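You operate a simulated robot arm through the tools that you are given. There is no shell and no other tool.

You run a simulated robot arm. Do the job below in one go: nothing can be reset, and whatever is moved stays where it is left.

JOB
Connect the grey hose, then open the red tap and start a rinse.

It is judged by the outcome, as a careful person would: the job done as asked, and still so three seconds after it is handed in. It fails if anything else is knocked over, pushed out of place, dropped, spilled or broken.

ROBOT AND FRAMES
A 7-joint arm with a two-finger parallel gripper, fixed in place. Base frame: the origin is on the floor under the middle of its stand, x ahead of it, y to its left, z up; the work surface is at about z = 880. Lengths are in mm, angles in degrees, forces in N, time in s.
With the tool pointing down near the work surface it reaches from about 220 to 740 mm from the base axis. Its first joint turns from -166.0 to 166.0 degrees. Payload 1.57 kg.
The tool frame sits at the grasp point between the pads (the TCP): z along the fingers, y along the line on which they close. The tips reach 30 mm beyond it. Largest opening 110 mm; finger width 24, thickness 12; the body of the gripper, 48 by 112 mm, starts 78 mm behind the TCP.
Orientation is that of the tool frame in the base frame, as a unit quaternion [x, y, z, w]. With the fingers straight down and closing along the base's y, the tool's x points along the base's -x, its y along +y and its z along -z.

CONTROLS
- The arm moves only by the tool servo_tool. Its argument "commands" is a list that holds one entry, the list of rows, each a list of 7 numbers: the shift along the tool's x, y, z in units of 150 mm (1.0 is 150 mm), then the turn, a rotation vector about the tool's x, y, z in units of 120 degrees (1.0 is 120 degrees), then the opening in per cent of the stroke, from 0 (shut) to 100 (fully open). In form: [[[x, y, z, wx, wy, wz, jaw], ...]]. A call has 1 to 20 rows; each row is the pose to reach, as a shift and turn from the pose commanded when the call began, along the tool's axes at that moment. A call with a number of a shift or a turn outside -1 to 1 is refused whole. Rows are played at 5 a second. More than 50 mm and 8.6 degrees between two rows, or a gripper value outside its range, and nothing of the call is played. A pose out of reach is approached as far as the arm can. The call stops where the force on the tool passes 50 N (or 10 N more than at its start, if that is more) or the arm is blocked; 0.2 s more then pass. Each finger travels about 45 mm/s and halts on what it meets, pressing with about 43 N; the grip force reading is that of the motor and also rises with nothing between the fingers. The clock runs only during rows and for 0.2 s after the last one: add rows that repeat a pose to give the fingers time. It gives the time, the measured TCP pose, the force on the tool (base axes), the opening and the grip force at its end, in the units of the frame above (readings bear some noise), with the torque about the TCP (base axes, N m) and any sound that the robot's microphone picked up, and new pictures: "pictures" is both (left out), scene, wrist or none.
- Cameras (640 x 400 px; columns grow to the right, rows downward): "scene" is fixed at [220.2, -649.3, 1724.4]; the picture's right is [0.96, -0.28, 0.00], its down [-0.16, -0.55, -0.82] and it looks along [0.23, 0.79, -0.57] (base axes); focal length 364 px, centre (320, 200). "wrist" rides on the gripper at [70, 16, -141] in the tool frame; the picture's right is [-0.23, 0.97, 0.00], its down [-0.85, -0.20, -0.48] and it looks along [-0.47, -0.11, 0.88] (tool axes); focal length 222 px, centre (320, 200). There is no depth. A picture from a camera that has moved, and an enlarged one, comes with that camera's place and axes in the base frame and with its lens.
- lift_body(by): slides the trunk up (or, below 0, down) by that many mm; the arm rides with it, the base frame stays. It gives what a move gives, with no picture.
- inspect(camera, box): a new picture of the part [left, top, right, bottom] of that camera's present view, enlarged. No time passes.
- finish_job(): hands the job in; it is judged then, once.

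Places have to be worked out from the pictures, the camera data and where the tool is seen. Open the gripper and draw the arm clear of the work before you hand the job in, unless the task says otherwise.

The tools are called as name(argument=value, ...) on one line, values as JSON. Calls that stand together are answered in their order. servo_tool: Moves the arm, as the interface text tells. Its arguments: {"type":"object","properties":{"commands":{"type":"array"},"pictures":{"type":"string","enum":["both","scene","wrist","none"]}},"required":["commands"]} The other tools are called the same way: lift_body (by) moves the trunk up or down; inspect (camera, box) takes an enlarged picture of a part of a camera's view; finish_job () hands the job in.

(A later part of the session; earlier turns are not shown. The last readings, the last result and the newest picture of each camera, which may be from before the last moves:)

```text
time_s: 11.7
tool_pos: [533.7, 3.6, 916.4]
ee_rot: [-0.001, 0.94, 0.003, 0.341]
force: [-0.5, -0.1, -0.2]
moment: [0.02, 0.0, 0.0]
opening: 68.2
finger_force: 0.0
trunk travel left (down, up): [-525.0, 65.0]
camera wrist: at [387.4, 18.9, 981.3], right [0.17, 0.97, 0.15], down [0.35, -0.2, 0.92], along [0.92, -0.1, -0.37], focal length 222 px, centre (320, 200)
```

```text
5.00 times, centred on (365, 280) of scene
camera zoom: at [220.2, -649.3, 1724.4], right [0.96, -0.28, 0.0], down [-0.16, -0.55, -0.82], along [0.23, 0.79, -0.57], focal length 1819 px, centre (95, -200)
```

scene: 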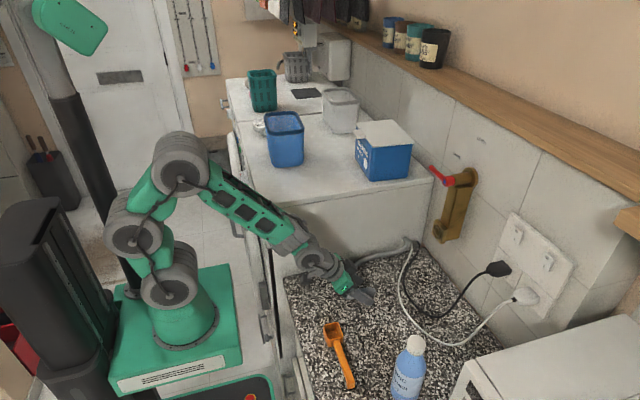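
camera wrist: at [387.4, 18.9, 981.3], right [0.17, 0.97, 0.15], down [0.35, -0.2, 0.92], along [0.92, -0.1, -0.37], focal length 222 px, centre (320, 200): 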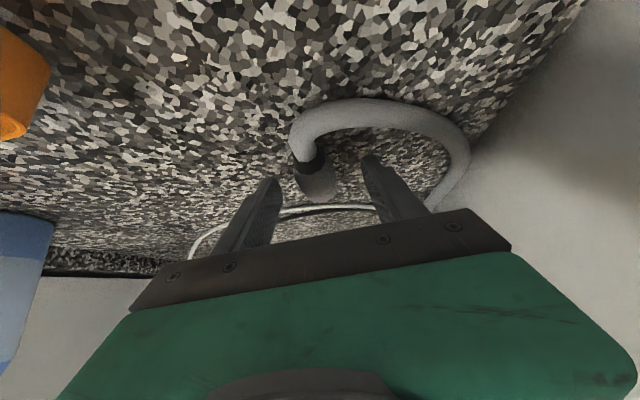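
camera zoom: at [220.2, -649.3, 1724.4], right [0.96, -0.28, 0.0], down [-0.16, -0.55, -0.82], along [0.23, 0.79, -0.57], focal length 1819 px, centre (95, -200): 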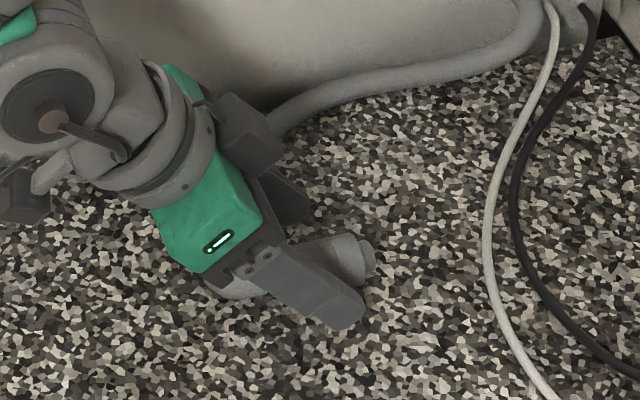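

The connector sits between the pads with nothing touched so far. I'll lower 3 mm more and close the jaws on it.

servo_tool(commands=[[[0.0128, 0, 0.0153, 0, 0, 0, 62], [0.0128, 0, 0.0153, 0, 0, 0, 45], [0.0128, 0, 0.0153, 0, 0, 0, 30], [0.0128, 0, 0.0153, 0, 0, 0, 10], [0.0128, 0, 0.0153, 0, 0, 0, 10], [0.0128, 0, 0.0153, 0, 0, 0, 10]]], pictures="both")

inspect(camera="scene", box=[320, 250, 410, 320])

inspect(camera="wrist", box=[220, 80, 420, 205])

```text
time_s: 13.1
tool_pos: [531.6, 2.8, 914.9]
ee_rot: [-0.001, 0.94, 0.002, 0.341]
force: [-0.4, -1.0, -0.1]
moment: [-0.04, -0.02, -0.02]
opening: 29.4
finger_force: 36.8
trunk travel left (down, up): [-525.0, 65.0]
camera wrist: at [387.1, 19.1, 978.3], right [0.17, 0.97, 0.15], down [0.35, -0.2, 0.92], along [0.92, -0.1, -0.37], focal length 222 px, centre (320, 200)
```

scene: 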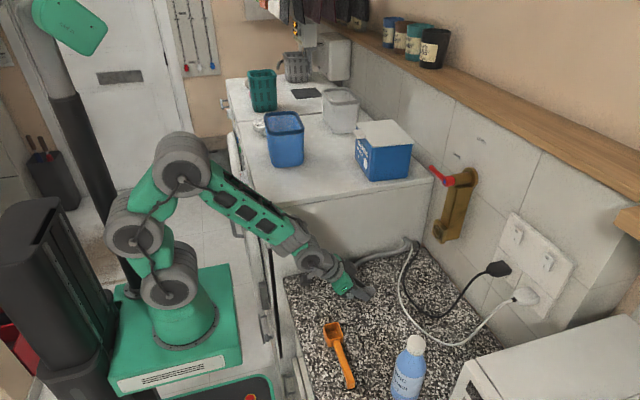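
wrist: 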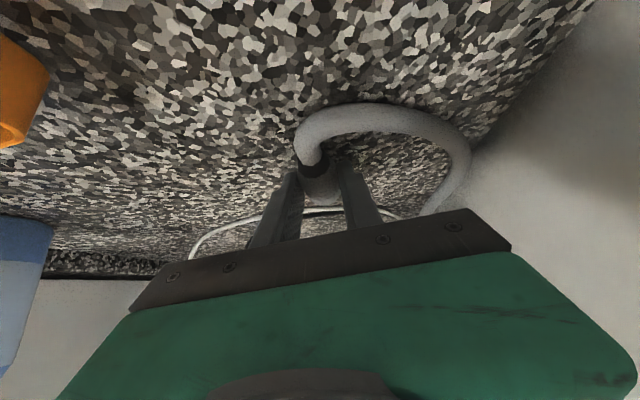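

```text
5.71 times, centred on (365, 285) of scene
camera zoom: at [220.2, -649.3, 1724.4], right [0.96, -0.28, 0.0], down [-0.16, -0.55, -0.82], along [0.23, 0.79, -0.57], focal length 2078 px, centre (63, -286)
```

zoom: 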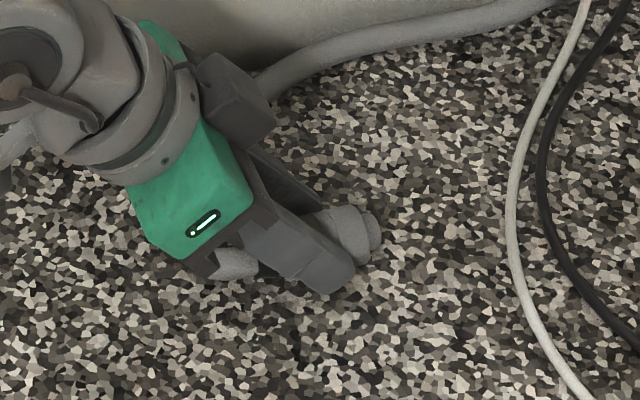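

```text
3.20 times, centred on (320, 142) of wrist
camera zoom: at [387.1, 19.1, 978.3], right [0.17, 0.97, 0.15], down [0.35, -0.2, 0.92], along [0.92, -0.1, -0.37], focal length 711 px, centre (320, 384)
```

zoom: 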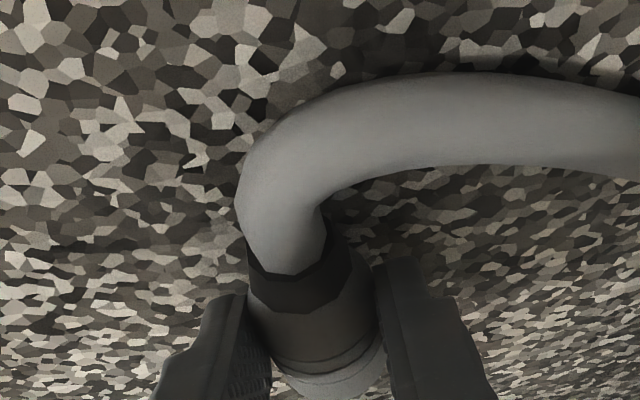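

The grip is solid: 29.4 mm opening at 37 N. The nose tip is at about (579, 3, 895), which is +46 mm in x and -19 mm in z from the TCP. I'll lift it clear and move toward the outlet's height and line.

servo_tool(commands=[[[-0.128, 0, -0.153, 0, 0, 0, 10], [-0.308, 0.033, -0.264, 0, 0, 0, 10], [-0.516, 0.08, -0.368, 0, 0, 0, 10], [-0.716, 0.12, -0.461, 0, 0, 0, 10], [-0.897, 0.14, -0.553, 0, 0, 0, 10]]], pictures="both")

inspect(camera="scene", box=[350, 190, 470, 270])

inspect(camera="wrist", box=[220, 80, 420, 240])

```text
time_s: 14.3
tool_pos: [581.0, 24.1, 1063.8]
ee_rot: [-0.001, 0.94, 0.003, 0.341]
force: [0.1, 0.5, -1.2]
moment: [0.0, -0.01, 0.03]
opening: 29.2
finger_force: 39.2
trunk travel left (down, up): [-525.0, 65.0]
camera wrist: at [436.1, 40.8, 1128.9], right [0.17, 0.97, 0.15], down [0.35, -0.2, 0.91], along [0.92, -0.1, -0.38], focal length 222 px, centre (320, 200)
```

scene: 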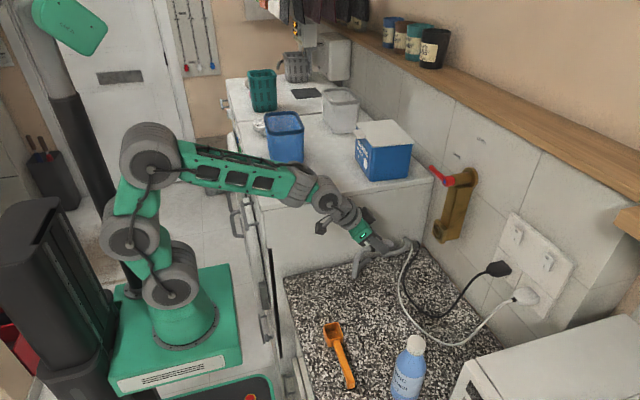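
wrist: 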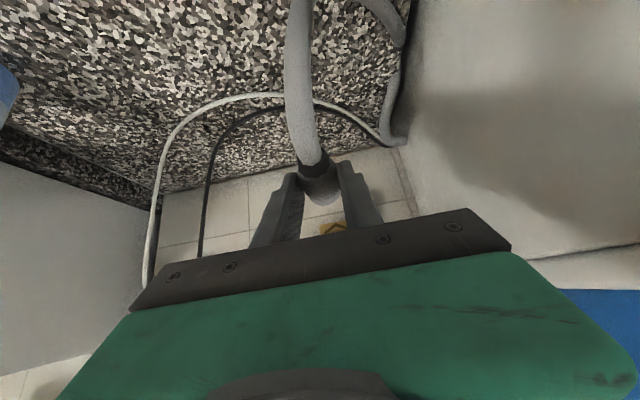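

```text
5.00 times, centred on (410, 230) of scene
camera zoom: at [220.2, -649.3, 1724.4], right [0.96, -0.28, 0.0], down [-0.16, -0.55, -0.82], along [0.23, 0.79, -0.57], focal length 1819 px, centre (-130, 50)
```

zoom: 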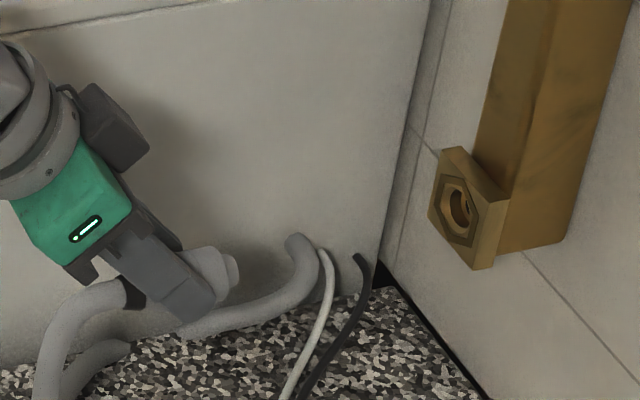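

```text
2.50 times, centred on (320, 160) of wrist
camera zoom: at [436.1, 40.8, 1128.9], right [0.17, 0.97, 0.15], down [0.35, -0.2, 0.91], along [0.92, -0.1, -0.38], focal length 555 px, centre (320, 300)
```

zoom: 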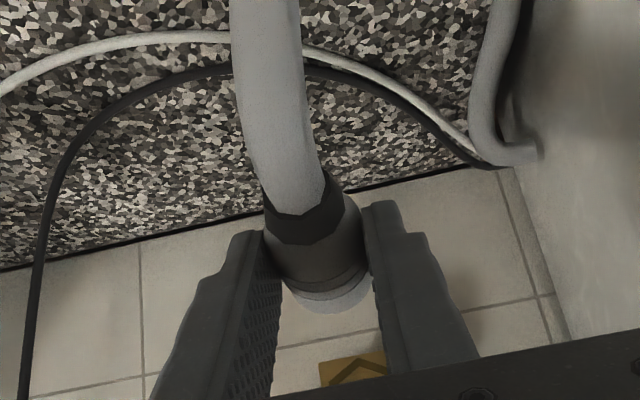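

The hose lifted cleanly. I'll zoom tightly on the held connector and the outlet to check the connector's pitch and my offsets before inserting.

inspect(camera="scene", box=[360, 225, 416, 260])

inspect(camera="scene", box=[424, 210, 464, 250])

inspect(camera="wrist", box=[280, 140, 376, 240])

```text
11.43 times, centred on (388, 242) of scene
camera zoom: at [220.2, -649.3, 1724.4], right [0.96, -0.28, 0.0], down [-0.16, -0.55, -0.82], along [0.23, 0.79, -0.57], focal length 4157 px, centre (-457, -286)
```

zoom: 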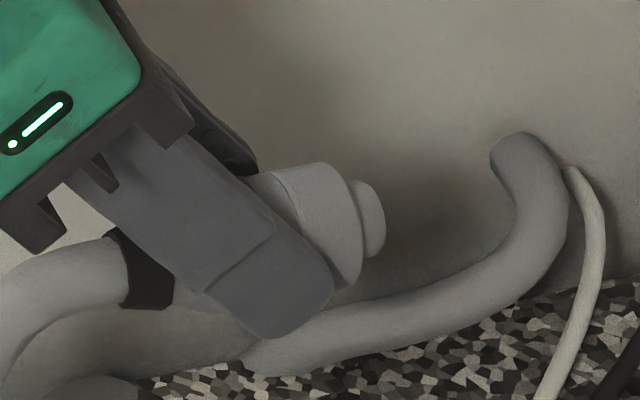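

```text
10.00 times, centred on (444, 230) of scene
camera zoom: at [220.2, -649.3, 1724.4], right [0.96, -0.28, 0.0], down [-0.16, -0.55, -0.82], along [0.23, 0.79, -0.57], focal length 3637 px, centre (-920, -100)
```

zoom: 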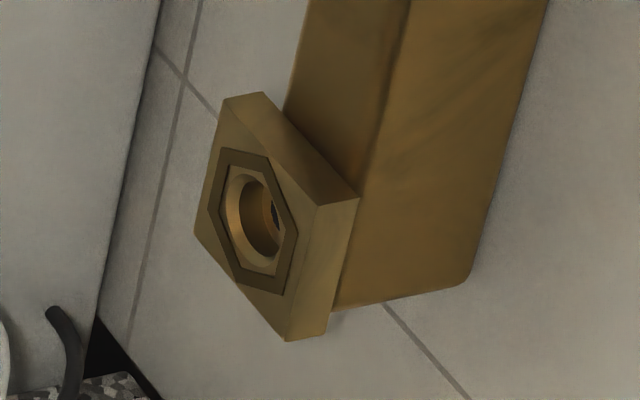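

```text
4.00 times, centred on (328, 190) of wrist
camera zoom: at [436.1, 40.8, 1128.9], right [0.17, 0.97, 0.15], down [0.35, -0.2, 0.91], along [0.92, -0.1, -0.38], focal length 888 px, centre (288, 240)
```

zoom: 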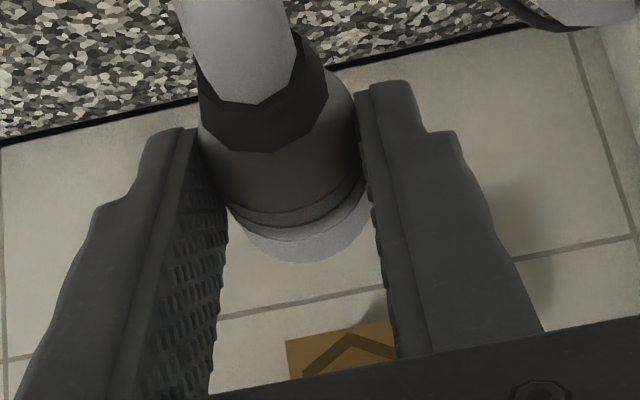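

The connector is level in the grip. Comparing it with the hex in both cameras, the outlet centre is about (767, 21.5, 1058), so the TCP should be near z≈1077.5, y≈21.5 with contact at x≈718. I'll go to a pre-insertion pose about 28 mm short and re-check.

servo_tool(commands=[[[-0.153, -0.005, 0.097, 0, 0, 0, 10], [-0.305, -0.01, 0.194, 0, 0, 0, 10], [-0.458, -0.014, 0.291, 0, 0, 0, 10], [-0.61, -0.019, 0.388, 0, 0, 0, 10], [-0.61, -0.019, 0.388, 0, 0, 0, 10]]], pictures="both")

inspect(camera="scene", box=[400, 205, 464, 245])

inspect(camera="wrist", box=[270, 130, 370, 240])

```text
time_s: 15.5
tool_pos: [690.5, 22.0, 1078.2]
ee_rot: [0.0, 0.94, 0.002, 0.341]
force: [1.1, 0.1, 0.2]
moment: [0.03, 0.02, 0.0]
opening: 29.6
finger_force: 39.1
trunk travel left (down, up): [-525.0, 65.0]
camera wrist: at [544.5, 37.8, 1143.1], right [0.17, 0.97, 0.15], down [0.35, -0.2, 0.92], along [0.92, -0.1, -0.37], focal length 222 px, centre (320, 200)
```

scene: 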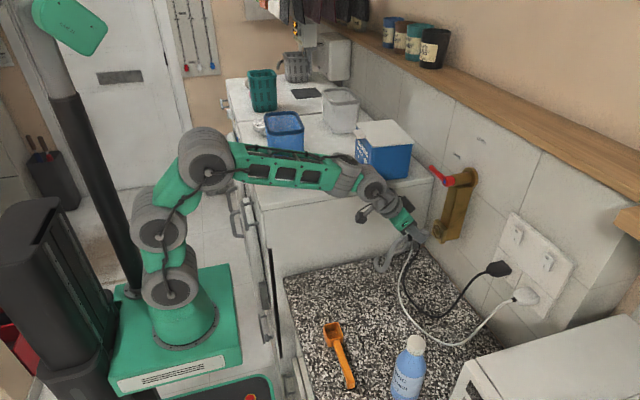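
wrist: 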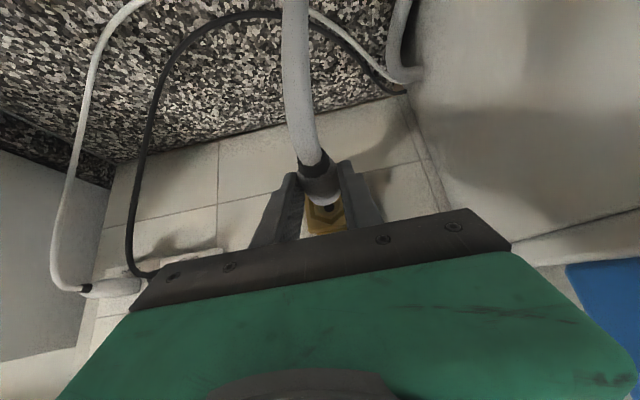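

```text
10.00 times, centred on (432, 225) of scene
camera zoom: at [220.2, -649.3, 1724.4], right [0.96, -0.28, 0.0], down [-0.16, -0.55, -0.82], along [0.23, 0.79, -0.57], focal length 3637 px, centre (-800, -50)
```

zoom: 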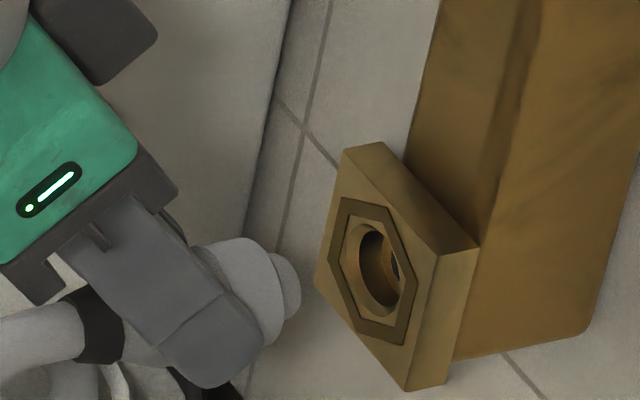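

```text
3.64 times, centred on (320, 185) of wrist
camera zoom: at [544.5, 37.8, 1143.1], right [0.17, 0.97, 0.15], down [0.35, -0.2, 0.92], along [0.92, -0.1, -0.37], focal length 808 px, centre (320, 254)
```

zoom: 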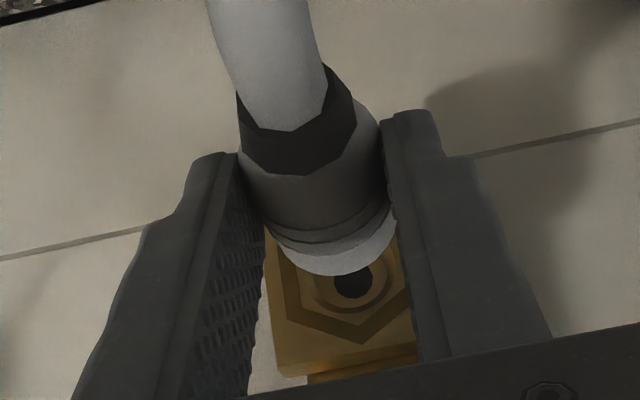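

The nose is about 28 mm from the outlet face and nearly on axis. I'll zoom in once more to measure the sideways error before pushing.

inspect(camera="wrist", box=[296, 180, 360, 240])

inspect(camera="scene", box=[418, 215, 450, 245])

```text
6.67 times, centred on (328, 210) of wrist
camera zoom: at [544.5, 37.8, 1143.1], right [0.17, 0.97, 0.15], down [0.35, -0.2, 0.92], along [0.92, -0.1, -0.37], focal length 1481 px, centre (267, 133)
```

zoom: 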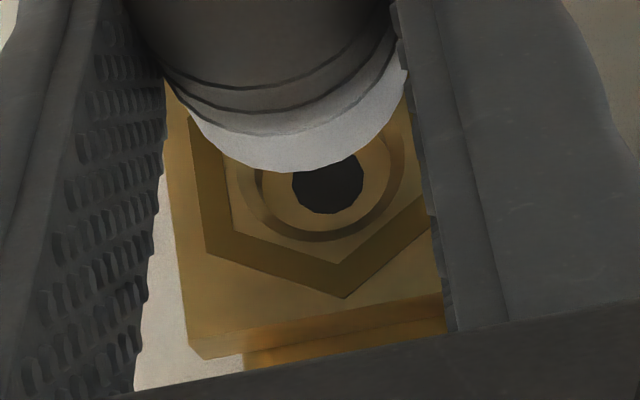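

```text
13.33 times, centred on (434, 230) of scene
camera zoom: at [220.2, -649.3, 1724.4], right [0.96, -0.28, 0.0], down [-0.16, -0.55, -0.82], along [0.23, 0.79, -0.57], focal length 4850 px, centre (-1200, -200)
```

zoom: 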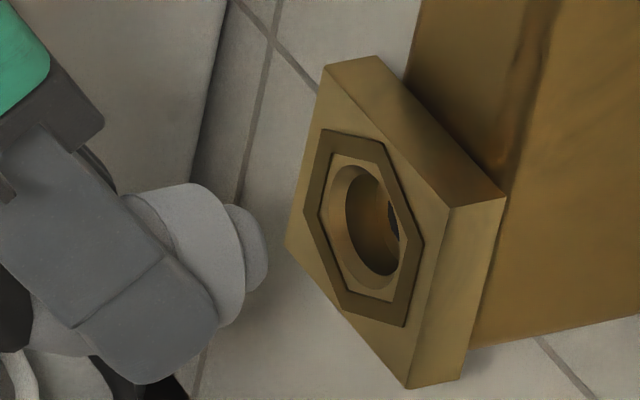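

The nose (radius ≈9 mm) is about 28 mm short of the face, with the outlet centre ~1.8 mm to -y and ~1 mm higher. I'll correct that and advance 22 mm, then re-check.

servo_tool(commands=[[[-0.004, -0.012, -0.003, 0, 0, 0, 10], [-0.06, -0.0125, 0.043, 0, 0, 0, 10], [-0.117, -0.013, 0.089, 0, 0, 0, 10], [-0.117, -0.013, 0.089, 0, 0, 0, 10]]], pictures="both")

inspect(camera="scene", box=[418, 215, 450, 245])

inspect(camera="wrist", box=[296, 180, 360, 240])

```text
time_s: 16.5
tool_pos: [712.0, 20.1, 1079.8]
ee_rot: [0.0, 0.94, 0.002, 0.341]
force: [0.9, -0.1, 0.0]
moment: [0.01, -0.01, -0.01]
opening: 29.6
finger_force: 39.5
trunk travel left (down, up): [-525.0, 65.0]
camera wrist: at [566.5, 35.4, 1144.0], right [0.17, 0.97, 0.15], down [0.35, -0.2, 0.92], along [0.92, -0.1, -0.37], focal length 222 px, centre (320, 200)
```

scene: 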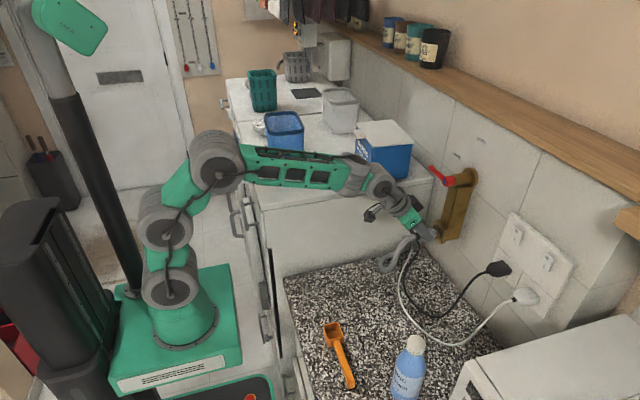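
wrist: 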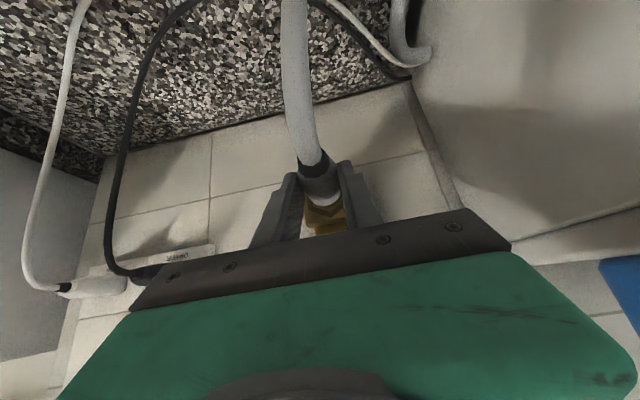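

```text
13.33 times, centred on (434, 230) of scene
camera zoom: at [220.2, -649.3, 1724.4], right [0.96, -0.28, 0.0], down [-0.16, -0.55, -0.82], along [0.23, 0.79, -0.57], focal length 4850 px, centre (-1200, -200)
```

zoom: 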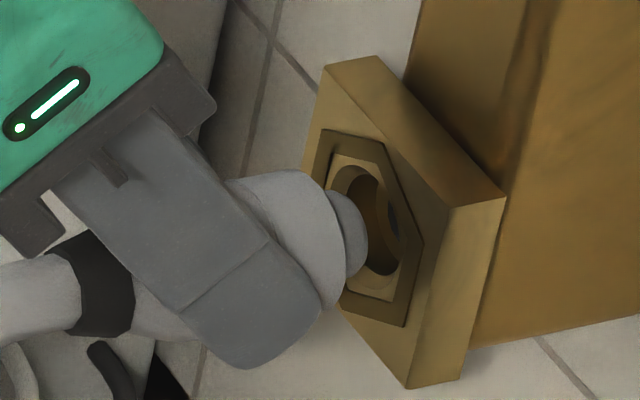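

```text
6.67 times, centred on (328, 210) of wrist
camera zoom: at [566.5, 35.4, 1144.0], right [0.17, 0.97, 0.15], down [0.35, -0.2, 0.92], along [0.92, -0.1, -0.37], focal length 1481 px, centre (267, 133)
```

zoom: 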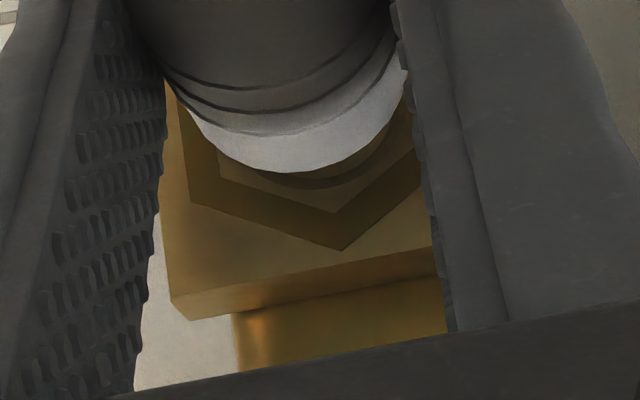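

The nose is aligned sideways and sits about 6 mm from the face, needing roughly 1 mm more height. I'll push in slowly along +x, with the force limit guarding.

servo_tool(commands=[[[-0.0196, 0, 0.0077, 0, 0, 0, 10], [-0.035, 0, 0.0205, 0, 0, 0, 10], [-0.0503, 0, 0.0333, 0, 0, 0, 10], [-0.0605, 0, 0.0419, 0, 0, 0, 10], [-0.0707, 0, 0.0504, 0, 0, 0, 10], [-0.081, 0, 0.059, 0, 0, 0, 10], [-0.081, 0, 0.059, 0, 0, 0, 10]]], pictures="both")

inspect(camera="scene", box=[418, 215, 450, 245])

inspect(camera="wrist", box=[296, 180, 360, 240])

```text
time_s: 18.1
tool_pos: [726.1, 19.8, 1079.9]
ee_rot: [-0.001, 0.94, 0.002, 0.341]
force: [-7.4, 1.6, -0.8]
moment: [0.05, 0.18, -0.01]
opening: 29.5
finger_force: 39.5
trunk travel left (down, up): [-525.0, 65.0]
camera wrist: at [580.4, 35.8, 1144.6], right [0.17, 0.97, 0.15], down [0.35, -0.2, 0.91], along [0.92, -0.1, -0.38], focal length 222 px, centre (320, 200)
```

scene: 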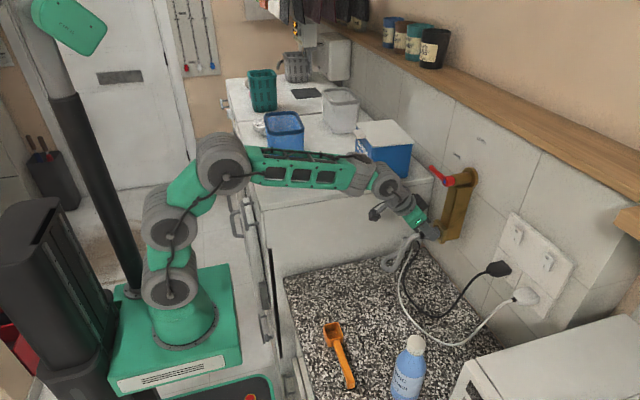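
wrist: 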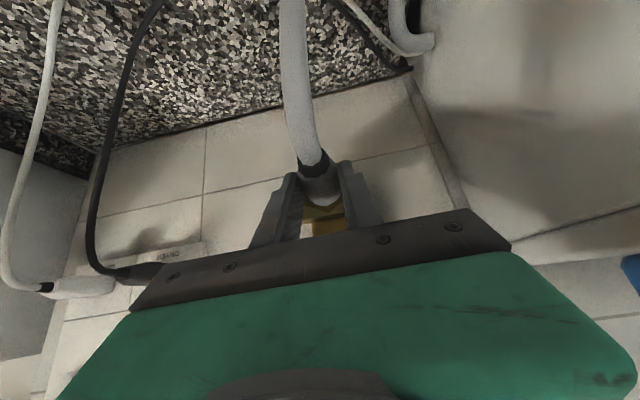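

```text
13.33 times, centred on (434, 230) of scene
camera zoom: at [220.2, -649.3, 1724.4], right [0.96, -0.28, 0.0], down [-0.16, -0.55, -0.82], along [0.23, 0.79, -0.57], focal length 4850 px, centre (-1200, -200)
```

zoom: 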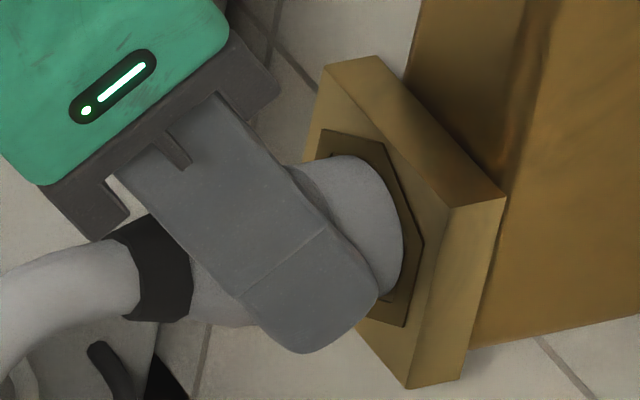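

```text
6.67 times, centred on (328, 210) of wrist
camera zoom: at [580.4, 35.8, 1144.6], right [0.17, 0.97, 0.15], down [0.35, -0.2, 0.91], along [0.92, -0.1, -0.38], focal length 1481 px, centre (267, 133)
```

zoom: 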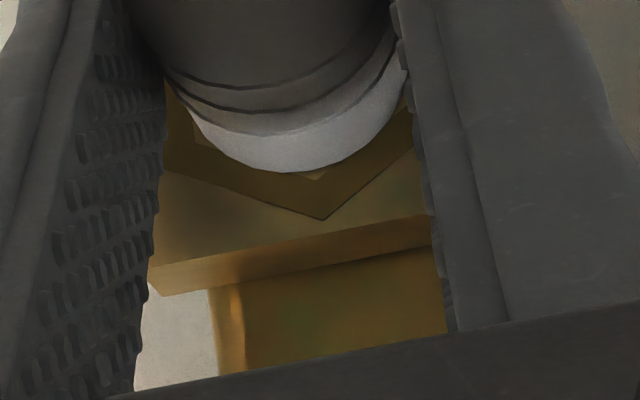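

The nose is inside the recess with about 7 N of light resistance and no click yet. I'll push a few millimetres further to seat it.

servo_tool(commands=[[[-0.0051, 0, 0.0043, 0, 0, 0, 10], [-0.0102, 0, 0.0085, 0, 0, 0, 10], [-0.0153, 0, 0.0128, 0, 0, 0, 10], [-0.0205, 0, 0.0171, 0, 0, 0, 10], [-0.0205, 0, 0.0171, 0, 0, 0, 10]]], pictures="both")

inspect(camera="scene", box=[418, 215, 450, 245])

```text
time_s: 19.3
tool_pos: [728.2, 21.1, 1079.6]
ee_rot: [-0.001, 0.94, 0.002, 0.34]
force: [-25.3, 2.1, -7.2]
moment: [-0.03, 0.68, 0.0]
opening: 29.1
finger_force: 38.9
trunk travel left (down, up): [-525.0, 65.0]
camera wrist: at [582.1, 35.9, 1145.0], right [0.17, 0.97, 0.15], down [0.35, -0.2, 0.91], along [0.92, -0.1, -0.38], focal length 222 px, centre (320, 200)
```

scene: 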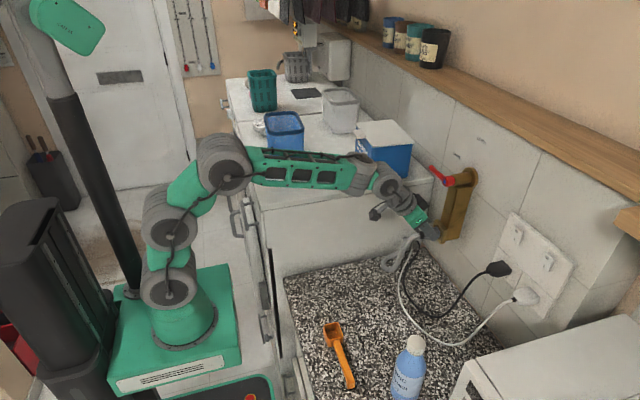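
wrist: 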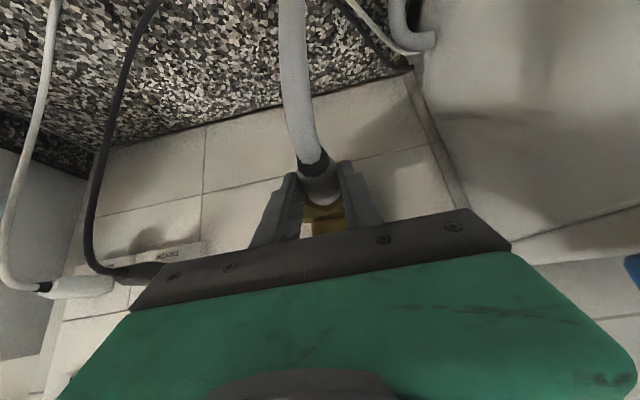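

```text
13.33 times, centred on (434, 230) of scene
camera zoom: at [220.2, -649.3, 1724.4], right [0.96, -0.28, 0.0], down [-0.16, -0.55, -0.82], along [0.23, 0.79, -0.57], focal length 4850 px, centre (-1200, -200)
```

zoom: 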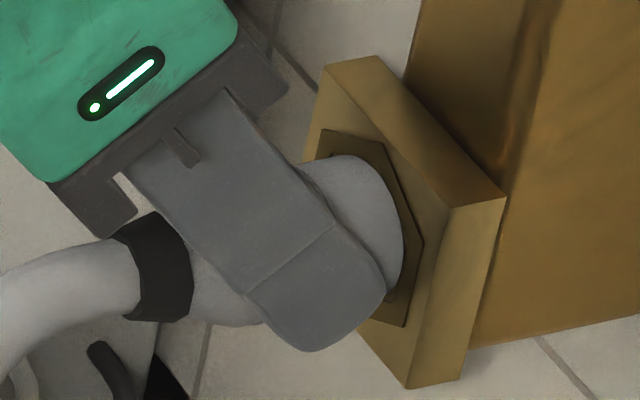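

Resistance is up to 25 N and the collar is almost flush with the hex face. I'll press a little more to see whether it clicks.

servo_tool(commands=[[[-0.0051, 0, 0.0043, 0, 0, 0, 5], [-0.0102, 0, 0.0085, 0, 0, 0, 5], [-0.0153, 0, 0.0128, 0, 0, 0, 5], [-0.0205, 0, 0.0171, 0, 0, 0, 5], [-0.0205, 0, 0.0171, 0, 0, 0, 5]]], pictures="none")

inspect(camera="scene", box=[418, 215, 450, 245])

inspect(camera="wrist", box=[296, 160, 360, 240])

```text
time_s: 20.5
tool_pos: [735.5, 19.1, 1082.1]
ee_rot: [0.0, 0.939, 0.002, 0.344]
force: [-1.4, -0.7, 3.9]
moment: [-0.04, -0.1, -0.04]
opening: 28.9
finger_force: 38.9
trunk travel left (down, up): [-525.0, 65.0]
```

```text
13.33 times, centred on (434, 230) of scene
camera zoom: at [220.2, -649.3, 1724.4], right [0.96, -0.28, 0.0], down [-0.16, -0.55, -0.82], along [0.23, 0.79, -0.57], focal length 4850 px, centre (-1200, -200)
```

zoom: 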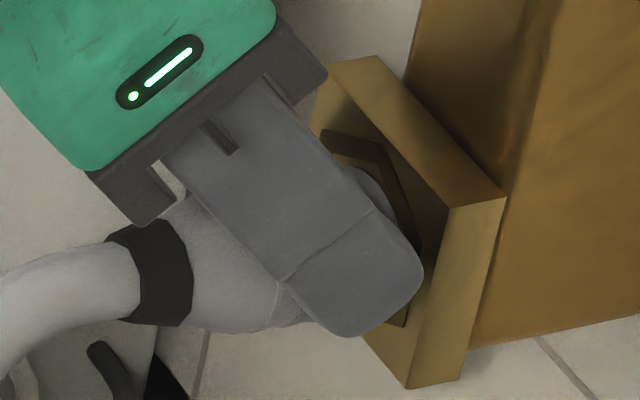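

```text
5.00 times, centred on (328, 200) of wrist
camera zoom: at [589.5, 35.1, 1146.4], right [0.17, 0.97, 0.15], down [0.34, -0.2, 0.92], along [0.92, -0.11, -0.37], focal length 1111 px, centre (280, 200)
```

zoom: 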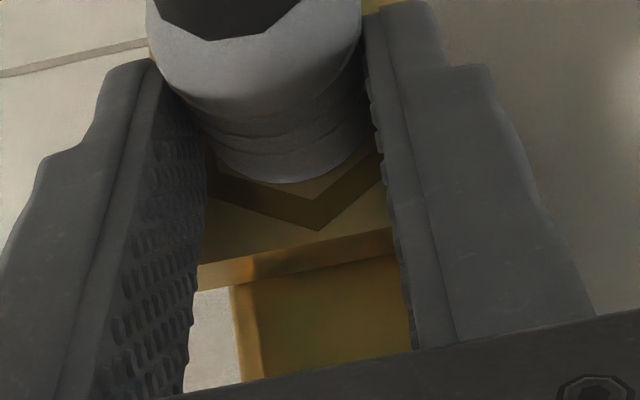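

The fingers slid forward along the collar while the connector stayed put, so it has bottomed against the face. I'll pull back very slightly with the grip kept, to learn whether it has latched.

servo_tool(commands=[[[0.0077, 0, -0.0064, 0, 0, 0, 5], [0.0153, 0, -0.0128, 0, 0, 0, 5], [0.0153, 0, -0.0128, 0, 0, 0, 5]]], pictures="none")

inspect(camera="scene", box=[418, 215, 450, 245])

inspect(camera="wrist", box=[296, 160, 360, 240])

```text
time_s: 21.3
tool_pos: [731.7, 20.1, 1082.0]
ee_rot: [-0.001, 0.939, 0.002, 0.344]
force: [4.5, -0.4, 9.1]
moment: [-0.04, -0.45, 0.02]
opening: 28.7
finger_force: 38.1
trunk travel left (down, up): [-525.0, 65.0]
```

```text
13.33 times, centred on (434, 230) of scene
camera zoom: at [220.2, -649.3, 1724.4], right [0.96, -0.28, 0.0], down [-0.16, -0.55, -0.82], along [0.23, 0.79, -0.57], focal length 4850 px, centre (-1200, -200)
```

zoom: 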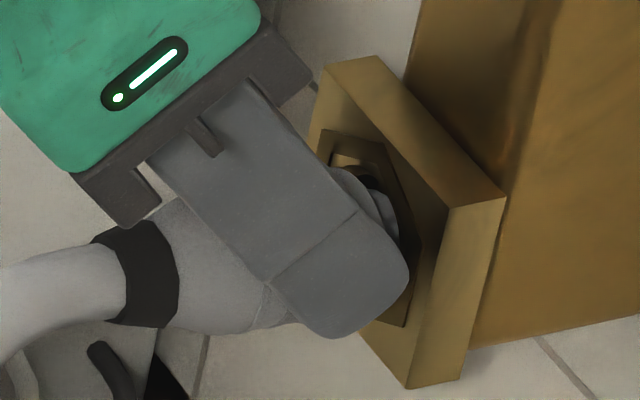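

```text
5.00 times, centred on (328, 200) of wrist
camera zoom: at [586.5, 35.4, 1146.3], right [0.17, 0.97, 0.15], down [0.35, -0.2, 0.92], along [0.92, -0.1, -0.37], focal length 1111 px, centre (280, 200)
```

zoom: 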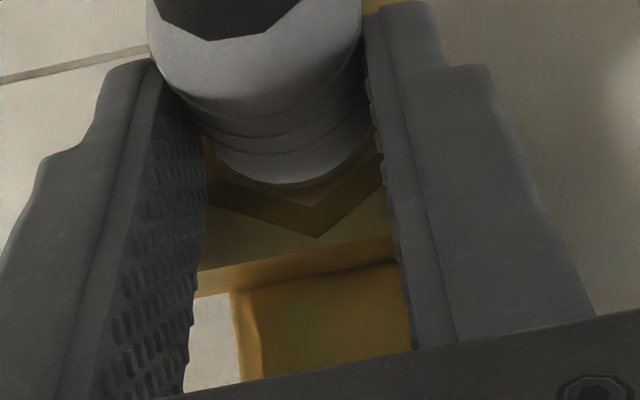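

It came back out with the fingers, so it isn't latched. I'll withdraw about 25 mm and inspect the nose, collar and recess closely to understand what it needs.

servo_tool(commands=[[[0.041, 0, -0.034, 0, 0, 0, 5], [0.082, 0, -0.068, 0, 0, 0, 5], [0.123, 0, -0.103, 0, 0, 0, 5], [0.123, 0, -0.103, 0, 0, 0, 5]]], pictures="both")

inspect(camera="scene", box=[412, 215, 444, 245])

inspect(camera="wrist", box=[296, 150, 360, 235])

```text
time_s: 22.3
tool_pos: [708.1, 19.3, 1080.8]
ee_rot: [0.0, 0.94, 0.002, 0.341]
force: [0.4, 0.4, -0.4]
moment: [0.01, -0.04, -0.02]
opening: 29.0
finger_force: 38.3
trunk travel left (down, up): [-525.0, 65.0]
camera wrist: at [562.3, 35.1, 1144.6], right [0.17, 0.97, 0.15], down [0.35, -0.2, 0.92], along [0.92, -0.1, -0.37], focal length 222 px, centre (320, 200)
```

scene: 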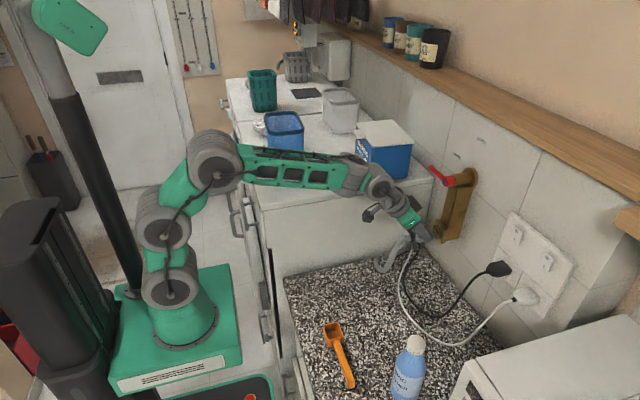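
wrist: 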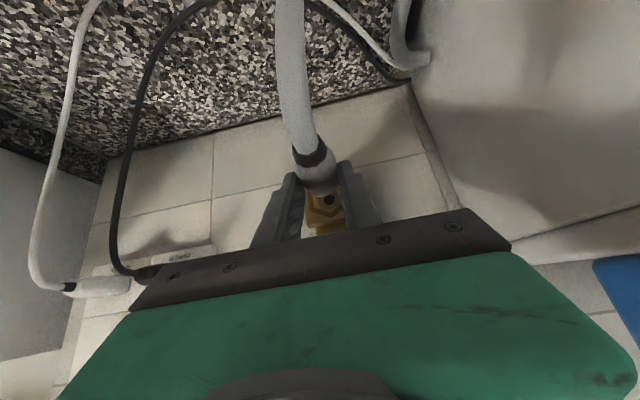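

```text
13.33 times, centred on (428, 230) of scene
camera zoom: at [220.2, -649.3, 1724.4], right [0.96, -0.28, 0.0], down [-0.16, -0.55, -0.82], along [0.23, 0.79, -0.57], focal length 4850 px, centre (-1120, -200)
```

zoom: 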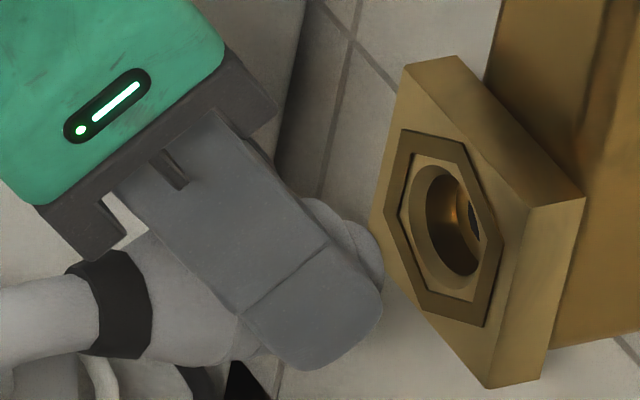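

```text
4.71 times, centred on (328, 192) of wrist
camera zoom: at [562.3, 35.1, 1144.6], right [0.17, 0.97, 0.15], down [0.35, -0.2, 0.92], along [0.92, -0.1, -0.37], focal length 1045 px, centre (282, 235)
```

zoom: 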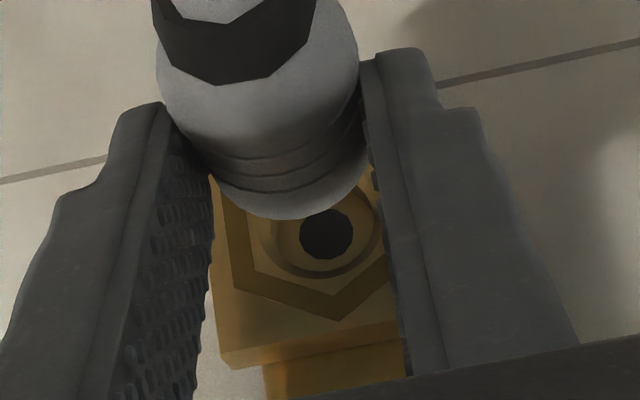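

Geometrically the nose bottoms in the recess but nothing latched. I'll back off and turn the nose toward the scene camera, to see whether it has lugs or keys before deciding between pushing harder and twisting.

servo_tool(commands=[[[0.092, -0.03, -0.077, 0, 0, 0, 5], [0.184, -0.08, -0.153, 0, 0, 0, 5], [0.25, -0.12, -0.21, 0.04, 0, 0.048, 5], [0.3, -0.16, -0.25, 0.08, 0, 0.096, 5], [0.35, -0.2, -0.29, 0.12, 0, 0.144, 5], [0.4, -0.23, -0.33, 0.16, 0, 0.192, 5], [0.44, -0.26, -0.37, 0.2, 0, 0.24, 5], [0.48, -0.28, -0.4, 0.24, 0, 0.287, 5], [0.51, -0.3, -0.43, 0.28, 0, 0.335, 5], [0.54, -0.32, -0.45, 0.32, 0, 0.383, 5], [0.552, -0.327, -0.46, 0.36, 0, 0.431, 5], [0.552, -0.327, -0.46, 0.4, 0, 0.479, 5]]], pictures="both")

inspect(camera="scene", box=[360, 215, 424, 255])

```text
time_s: 24.9
tool_pos: [600.6, -30.3, 1079.7]
ee_rot: [0.572, 0.746, -0.206, 0.27]
force: [-0.1, -0.3, -0.4]
moment: [0.02, 0.01, 0.02]
opening: 28.4
finger_force: 38.8
trunk travel left (down, up): [-525.0, 65.0]
camera wrist: at [577.1, 113.5, 1145.0], right [0.99, 0.09, 0.15], down [-0.1, -0.39, 0.91], along [0.14, -0.92, -0.38], focal length 222 px, centre (320, 200)
```

scene: 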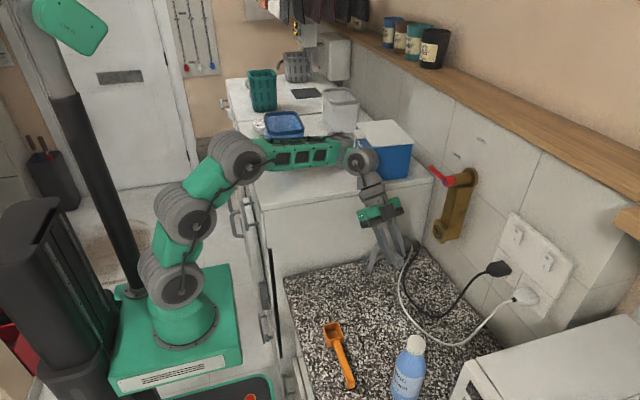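
wrist: 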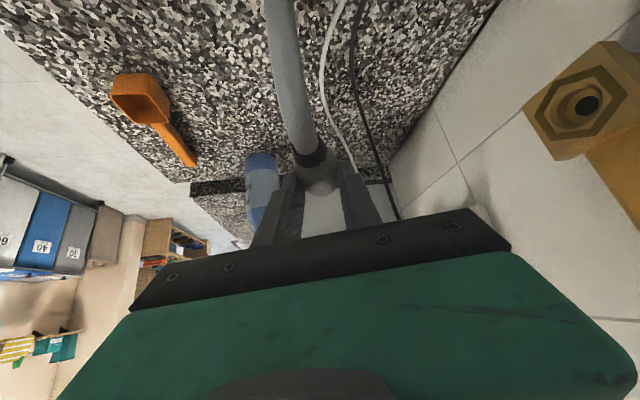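

```text
10.00 times, centred on (392, 235) of scene
camera zoom: at [220.2, -649.3, 1724.4], right [0.96, -0.28, 0.0], down [-0.16, -0.55, -0.82], along [0.23, 0.79, -0.57], focal length 3637 px, centre (-400, -150)
```

zoom: 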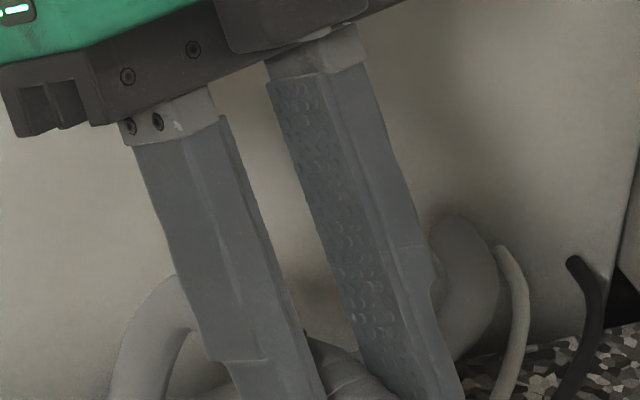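

The nose now faces the scene camera, and the wrist camera happens to see the outlet up close. I'll zoom in on both.

inspect(camera="scene", box=[370, 245, 410, 280])

inspect(camera="wrist", box=[510, 30, 640, 170])

inspect(camera="wrist", box=[270, 120, 380, 240])

```text
11.43 times, centred on (390, 262) of scene
camera zoom: at [220.2, -649.3, 1724.4], right [0.96, -0.28, 0.0], down [-0.16, -0.55, -0.82], along [0.23, 0.79, -0.57], focal length 4157 px, centre (-480, -514)
```

zoom: 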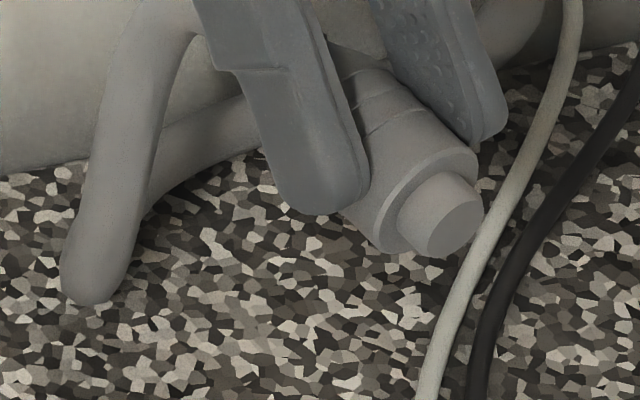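

```text
2.86 times, centred on (575, 100) of wrist
camera zoom: at [577.1, 113.5, 1145.0], right [0.99, 0.09, 0.15], down [-0.1, -0.39, 0.91], along [0.14, -0.92, -0.38], focal length 635 px, centre (-409, 486)
```

zoom: 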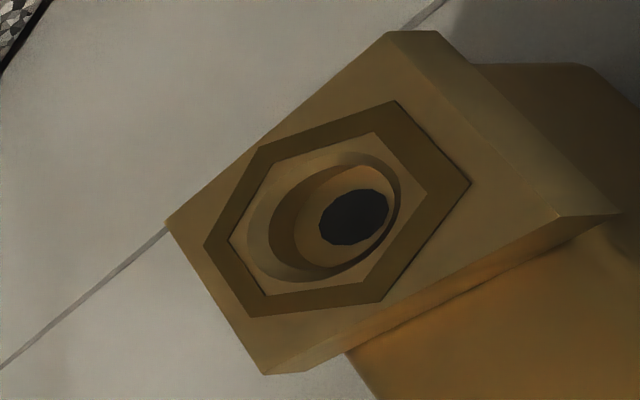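

```text
3.33 times, centred on (325, 180) of wrist
camera zoom: at [577.1, 113.5, 1145.0], right [0.99, 0.09, 0.15], down [-0.1, -0.39, 0.91], along [0.14, -0.92, -0.38], focal length 740 px, centre (303, 267)
```

zoom: 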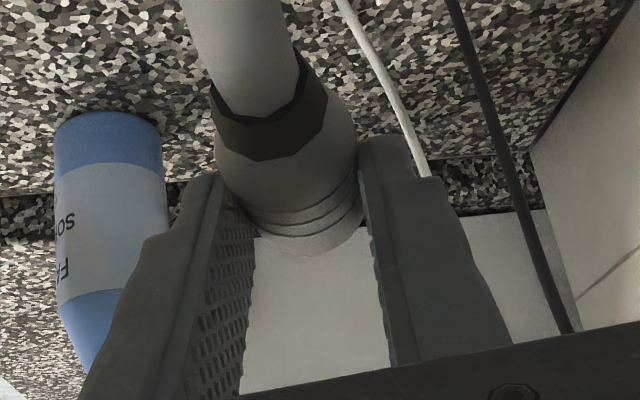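

The nose is a plain cylinder and the recess a plain chamfered bore, so this is a push fit that needs a firmer push than the friction grip gave. I'll set the connector back on the counter and regrip it just behind the collar's shoulder, where the fingers can push positively. First I turn back.

servo_tool(commands=[[[0.035, -0.02, -0.004, -0.04, 0, -0.048, 5], [0.071, -0.04, -0.008, -0.08, 0, -0.096, 5], [0.106, -0.06, -0.012, -0.12, 0, -0.144, 5], [0.142, -0.08, -0.016, -0.16, 0, -0.192, 5], [0.177, -0.1, -0.02, -0.2, 0, -0.24, 5], [0.213, -0.12, -0.023, -0.24, 0, -0.287, 5], [0.248, -0.14, -0.027, -0.28, 0, -0.335, 5], [0.284, -0.16, -0.031, -0.32, 0, -0.383, 5], [0.319, -0.18, -0.035, -0.36, 0, -0.431, 5], [0.355, -0.2, -0.039, -0.4, 0, -0.479, 5]]], pictures="both")

inspect(camera="scene", box=[340, 230, 404, 270])

```text
time_s: 27.1
tool_pos: [559.8, 4.9, 1050.5]
ee_rot: [-0.002, 0.94, 0.003, 0.342]
force: [-0.4, 0.7, 0.5]
moment: [0.0, 0.03, -0.02]
opening: 28.5
finger_force: 38.3
trunk travel left (down, up): [-525.0, 65.0]
camera wrist: at [414.0, 20.8, 1114.8], right [0.17, 0.97, 0.15], down [0.35, -0.2, 0.92], along [0.92, -0.1, -0.37], focal length 222 px, centre (320, 200)
```

scene: 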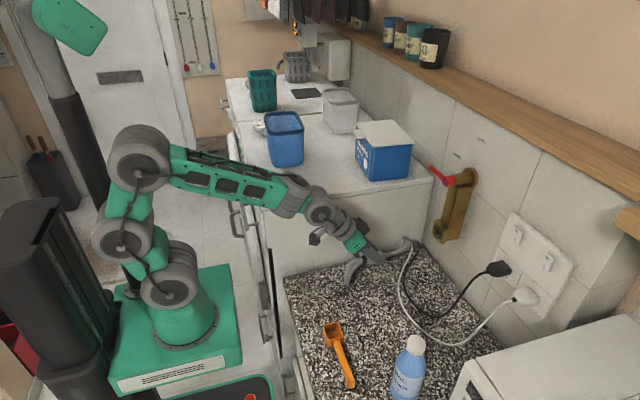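
wrist: 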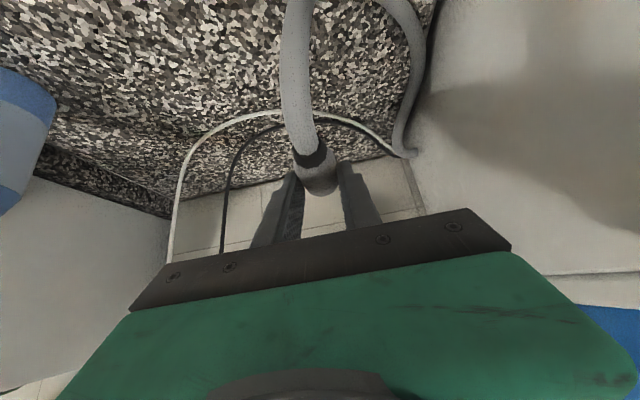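

```text
10.00 times, centred on (372, 250) of scene
camera zoom: at [220.2, -649.3, 1724.4], right [0.96, -0.28, 0.0], down [-0.16, -0.55, -0.82], along [0.23, 0.79, -0.57], focal length 3637 px, centre (-200, -300)
```

zoom: 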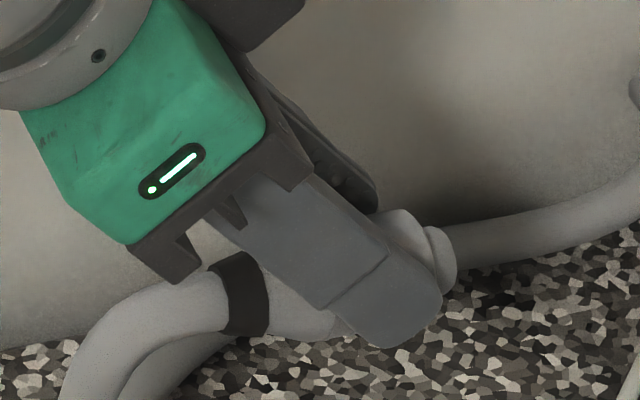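

I'll lower the connector back toward the counter, stopping just above contact.

servo_tool(commands=[[[0.158, 0, 0.15, 0, 0, 0, 5], [0.316, 0, 0.3, 0, 0, 0, 5], [0.474, 0, 0.451, 0, 0, 0, 5], [0.632, 0, 0.601, 0, 0, 0, 5], [0.632, 0, 0.601, 0, 0, 0, 5]]], pictures="scene")

inspect(camera="scene", box=[340, 265, 404, 305])

```text
time_s: 28.3
tool_pos: [545.0, 6.0, 920.1]
ee_rot: [-0.001, 0.94, 0.003, 0.341]
force: [-0.7, 0.2, -0.8]
moment: [0.01, 0.02, 0.0]
opening: 28.3
finger_force: 38.1
trunk travel left (down, up): [-525.0, 65.0]
```

scene: 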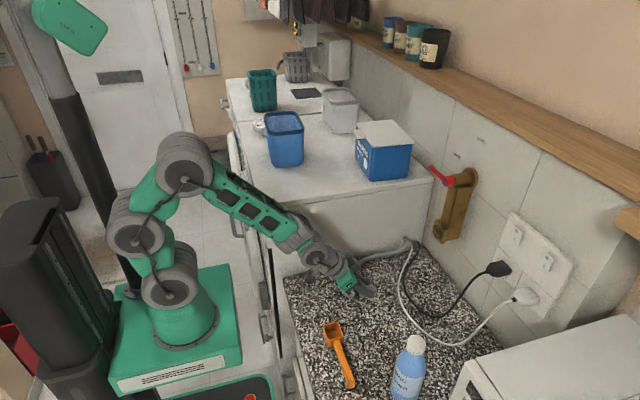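

```text
10.00 times, centred on (372, 285) of scene
camera zoom: at [220.2, -649.3, 1724.4], right [0.96, -0.28, 0.0], down [-0.16, -0.55, -0.82], along [0.23, 0.79, -0.57], focal length 3637 px, centre (-200, -650)
```

zoom: 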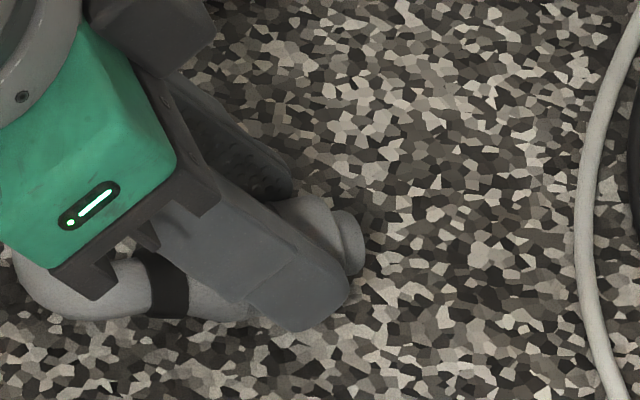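

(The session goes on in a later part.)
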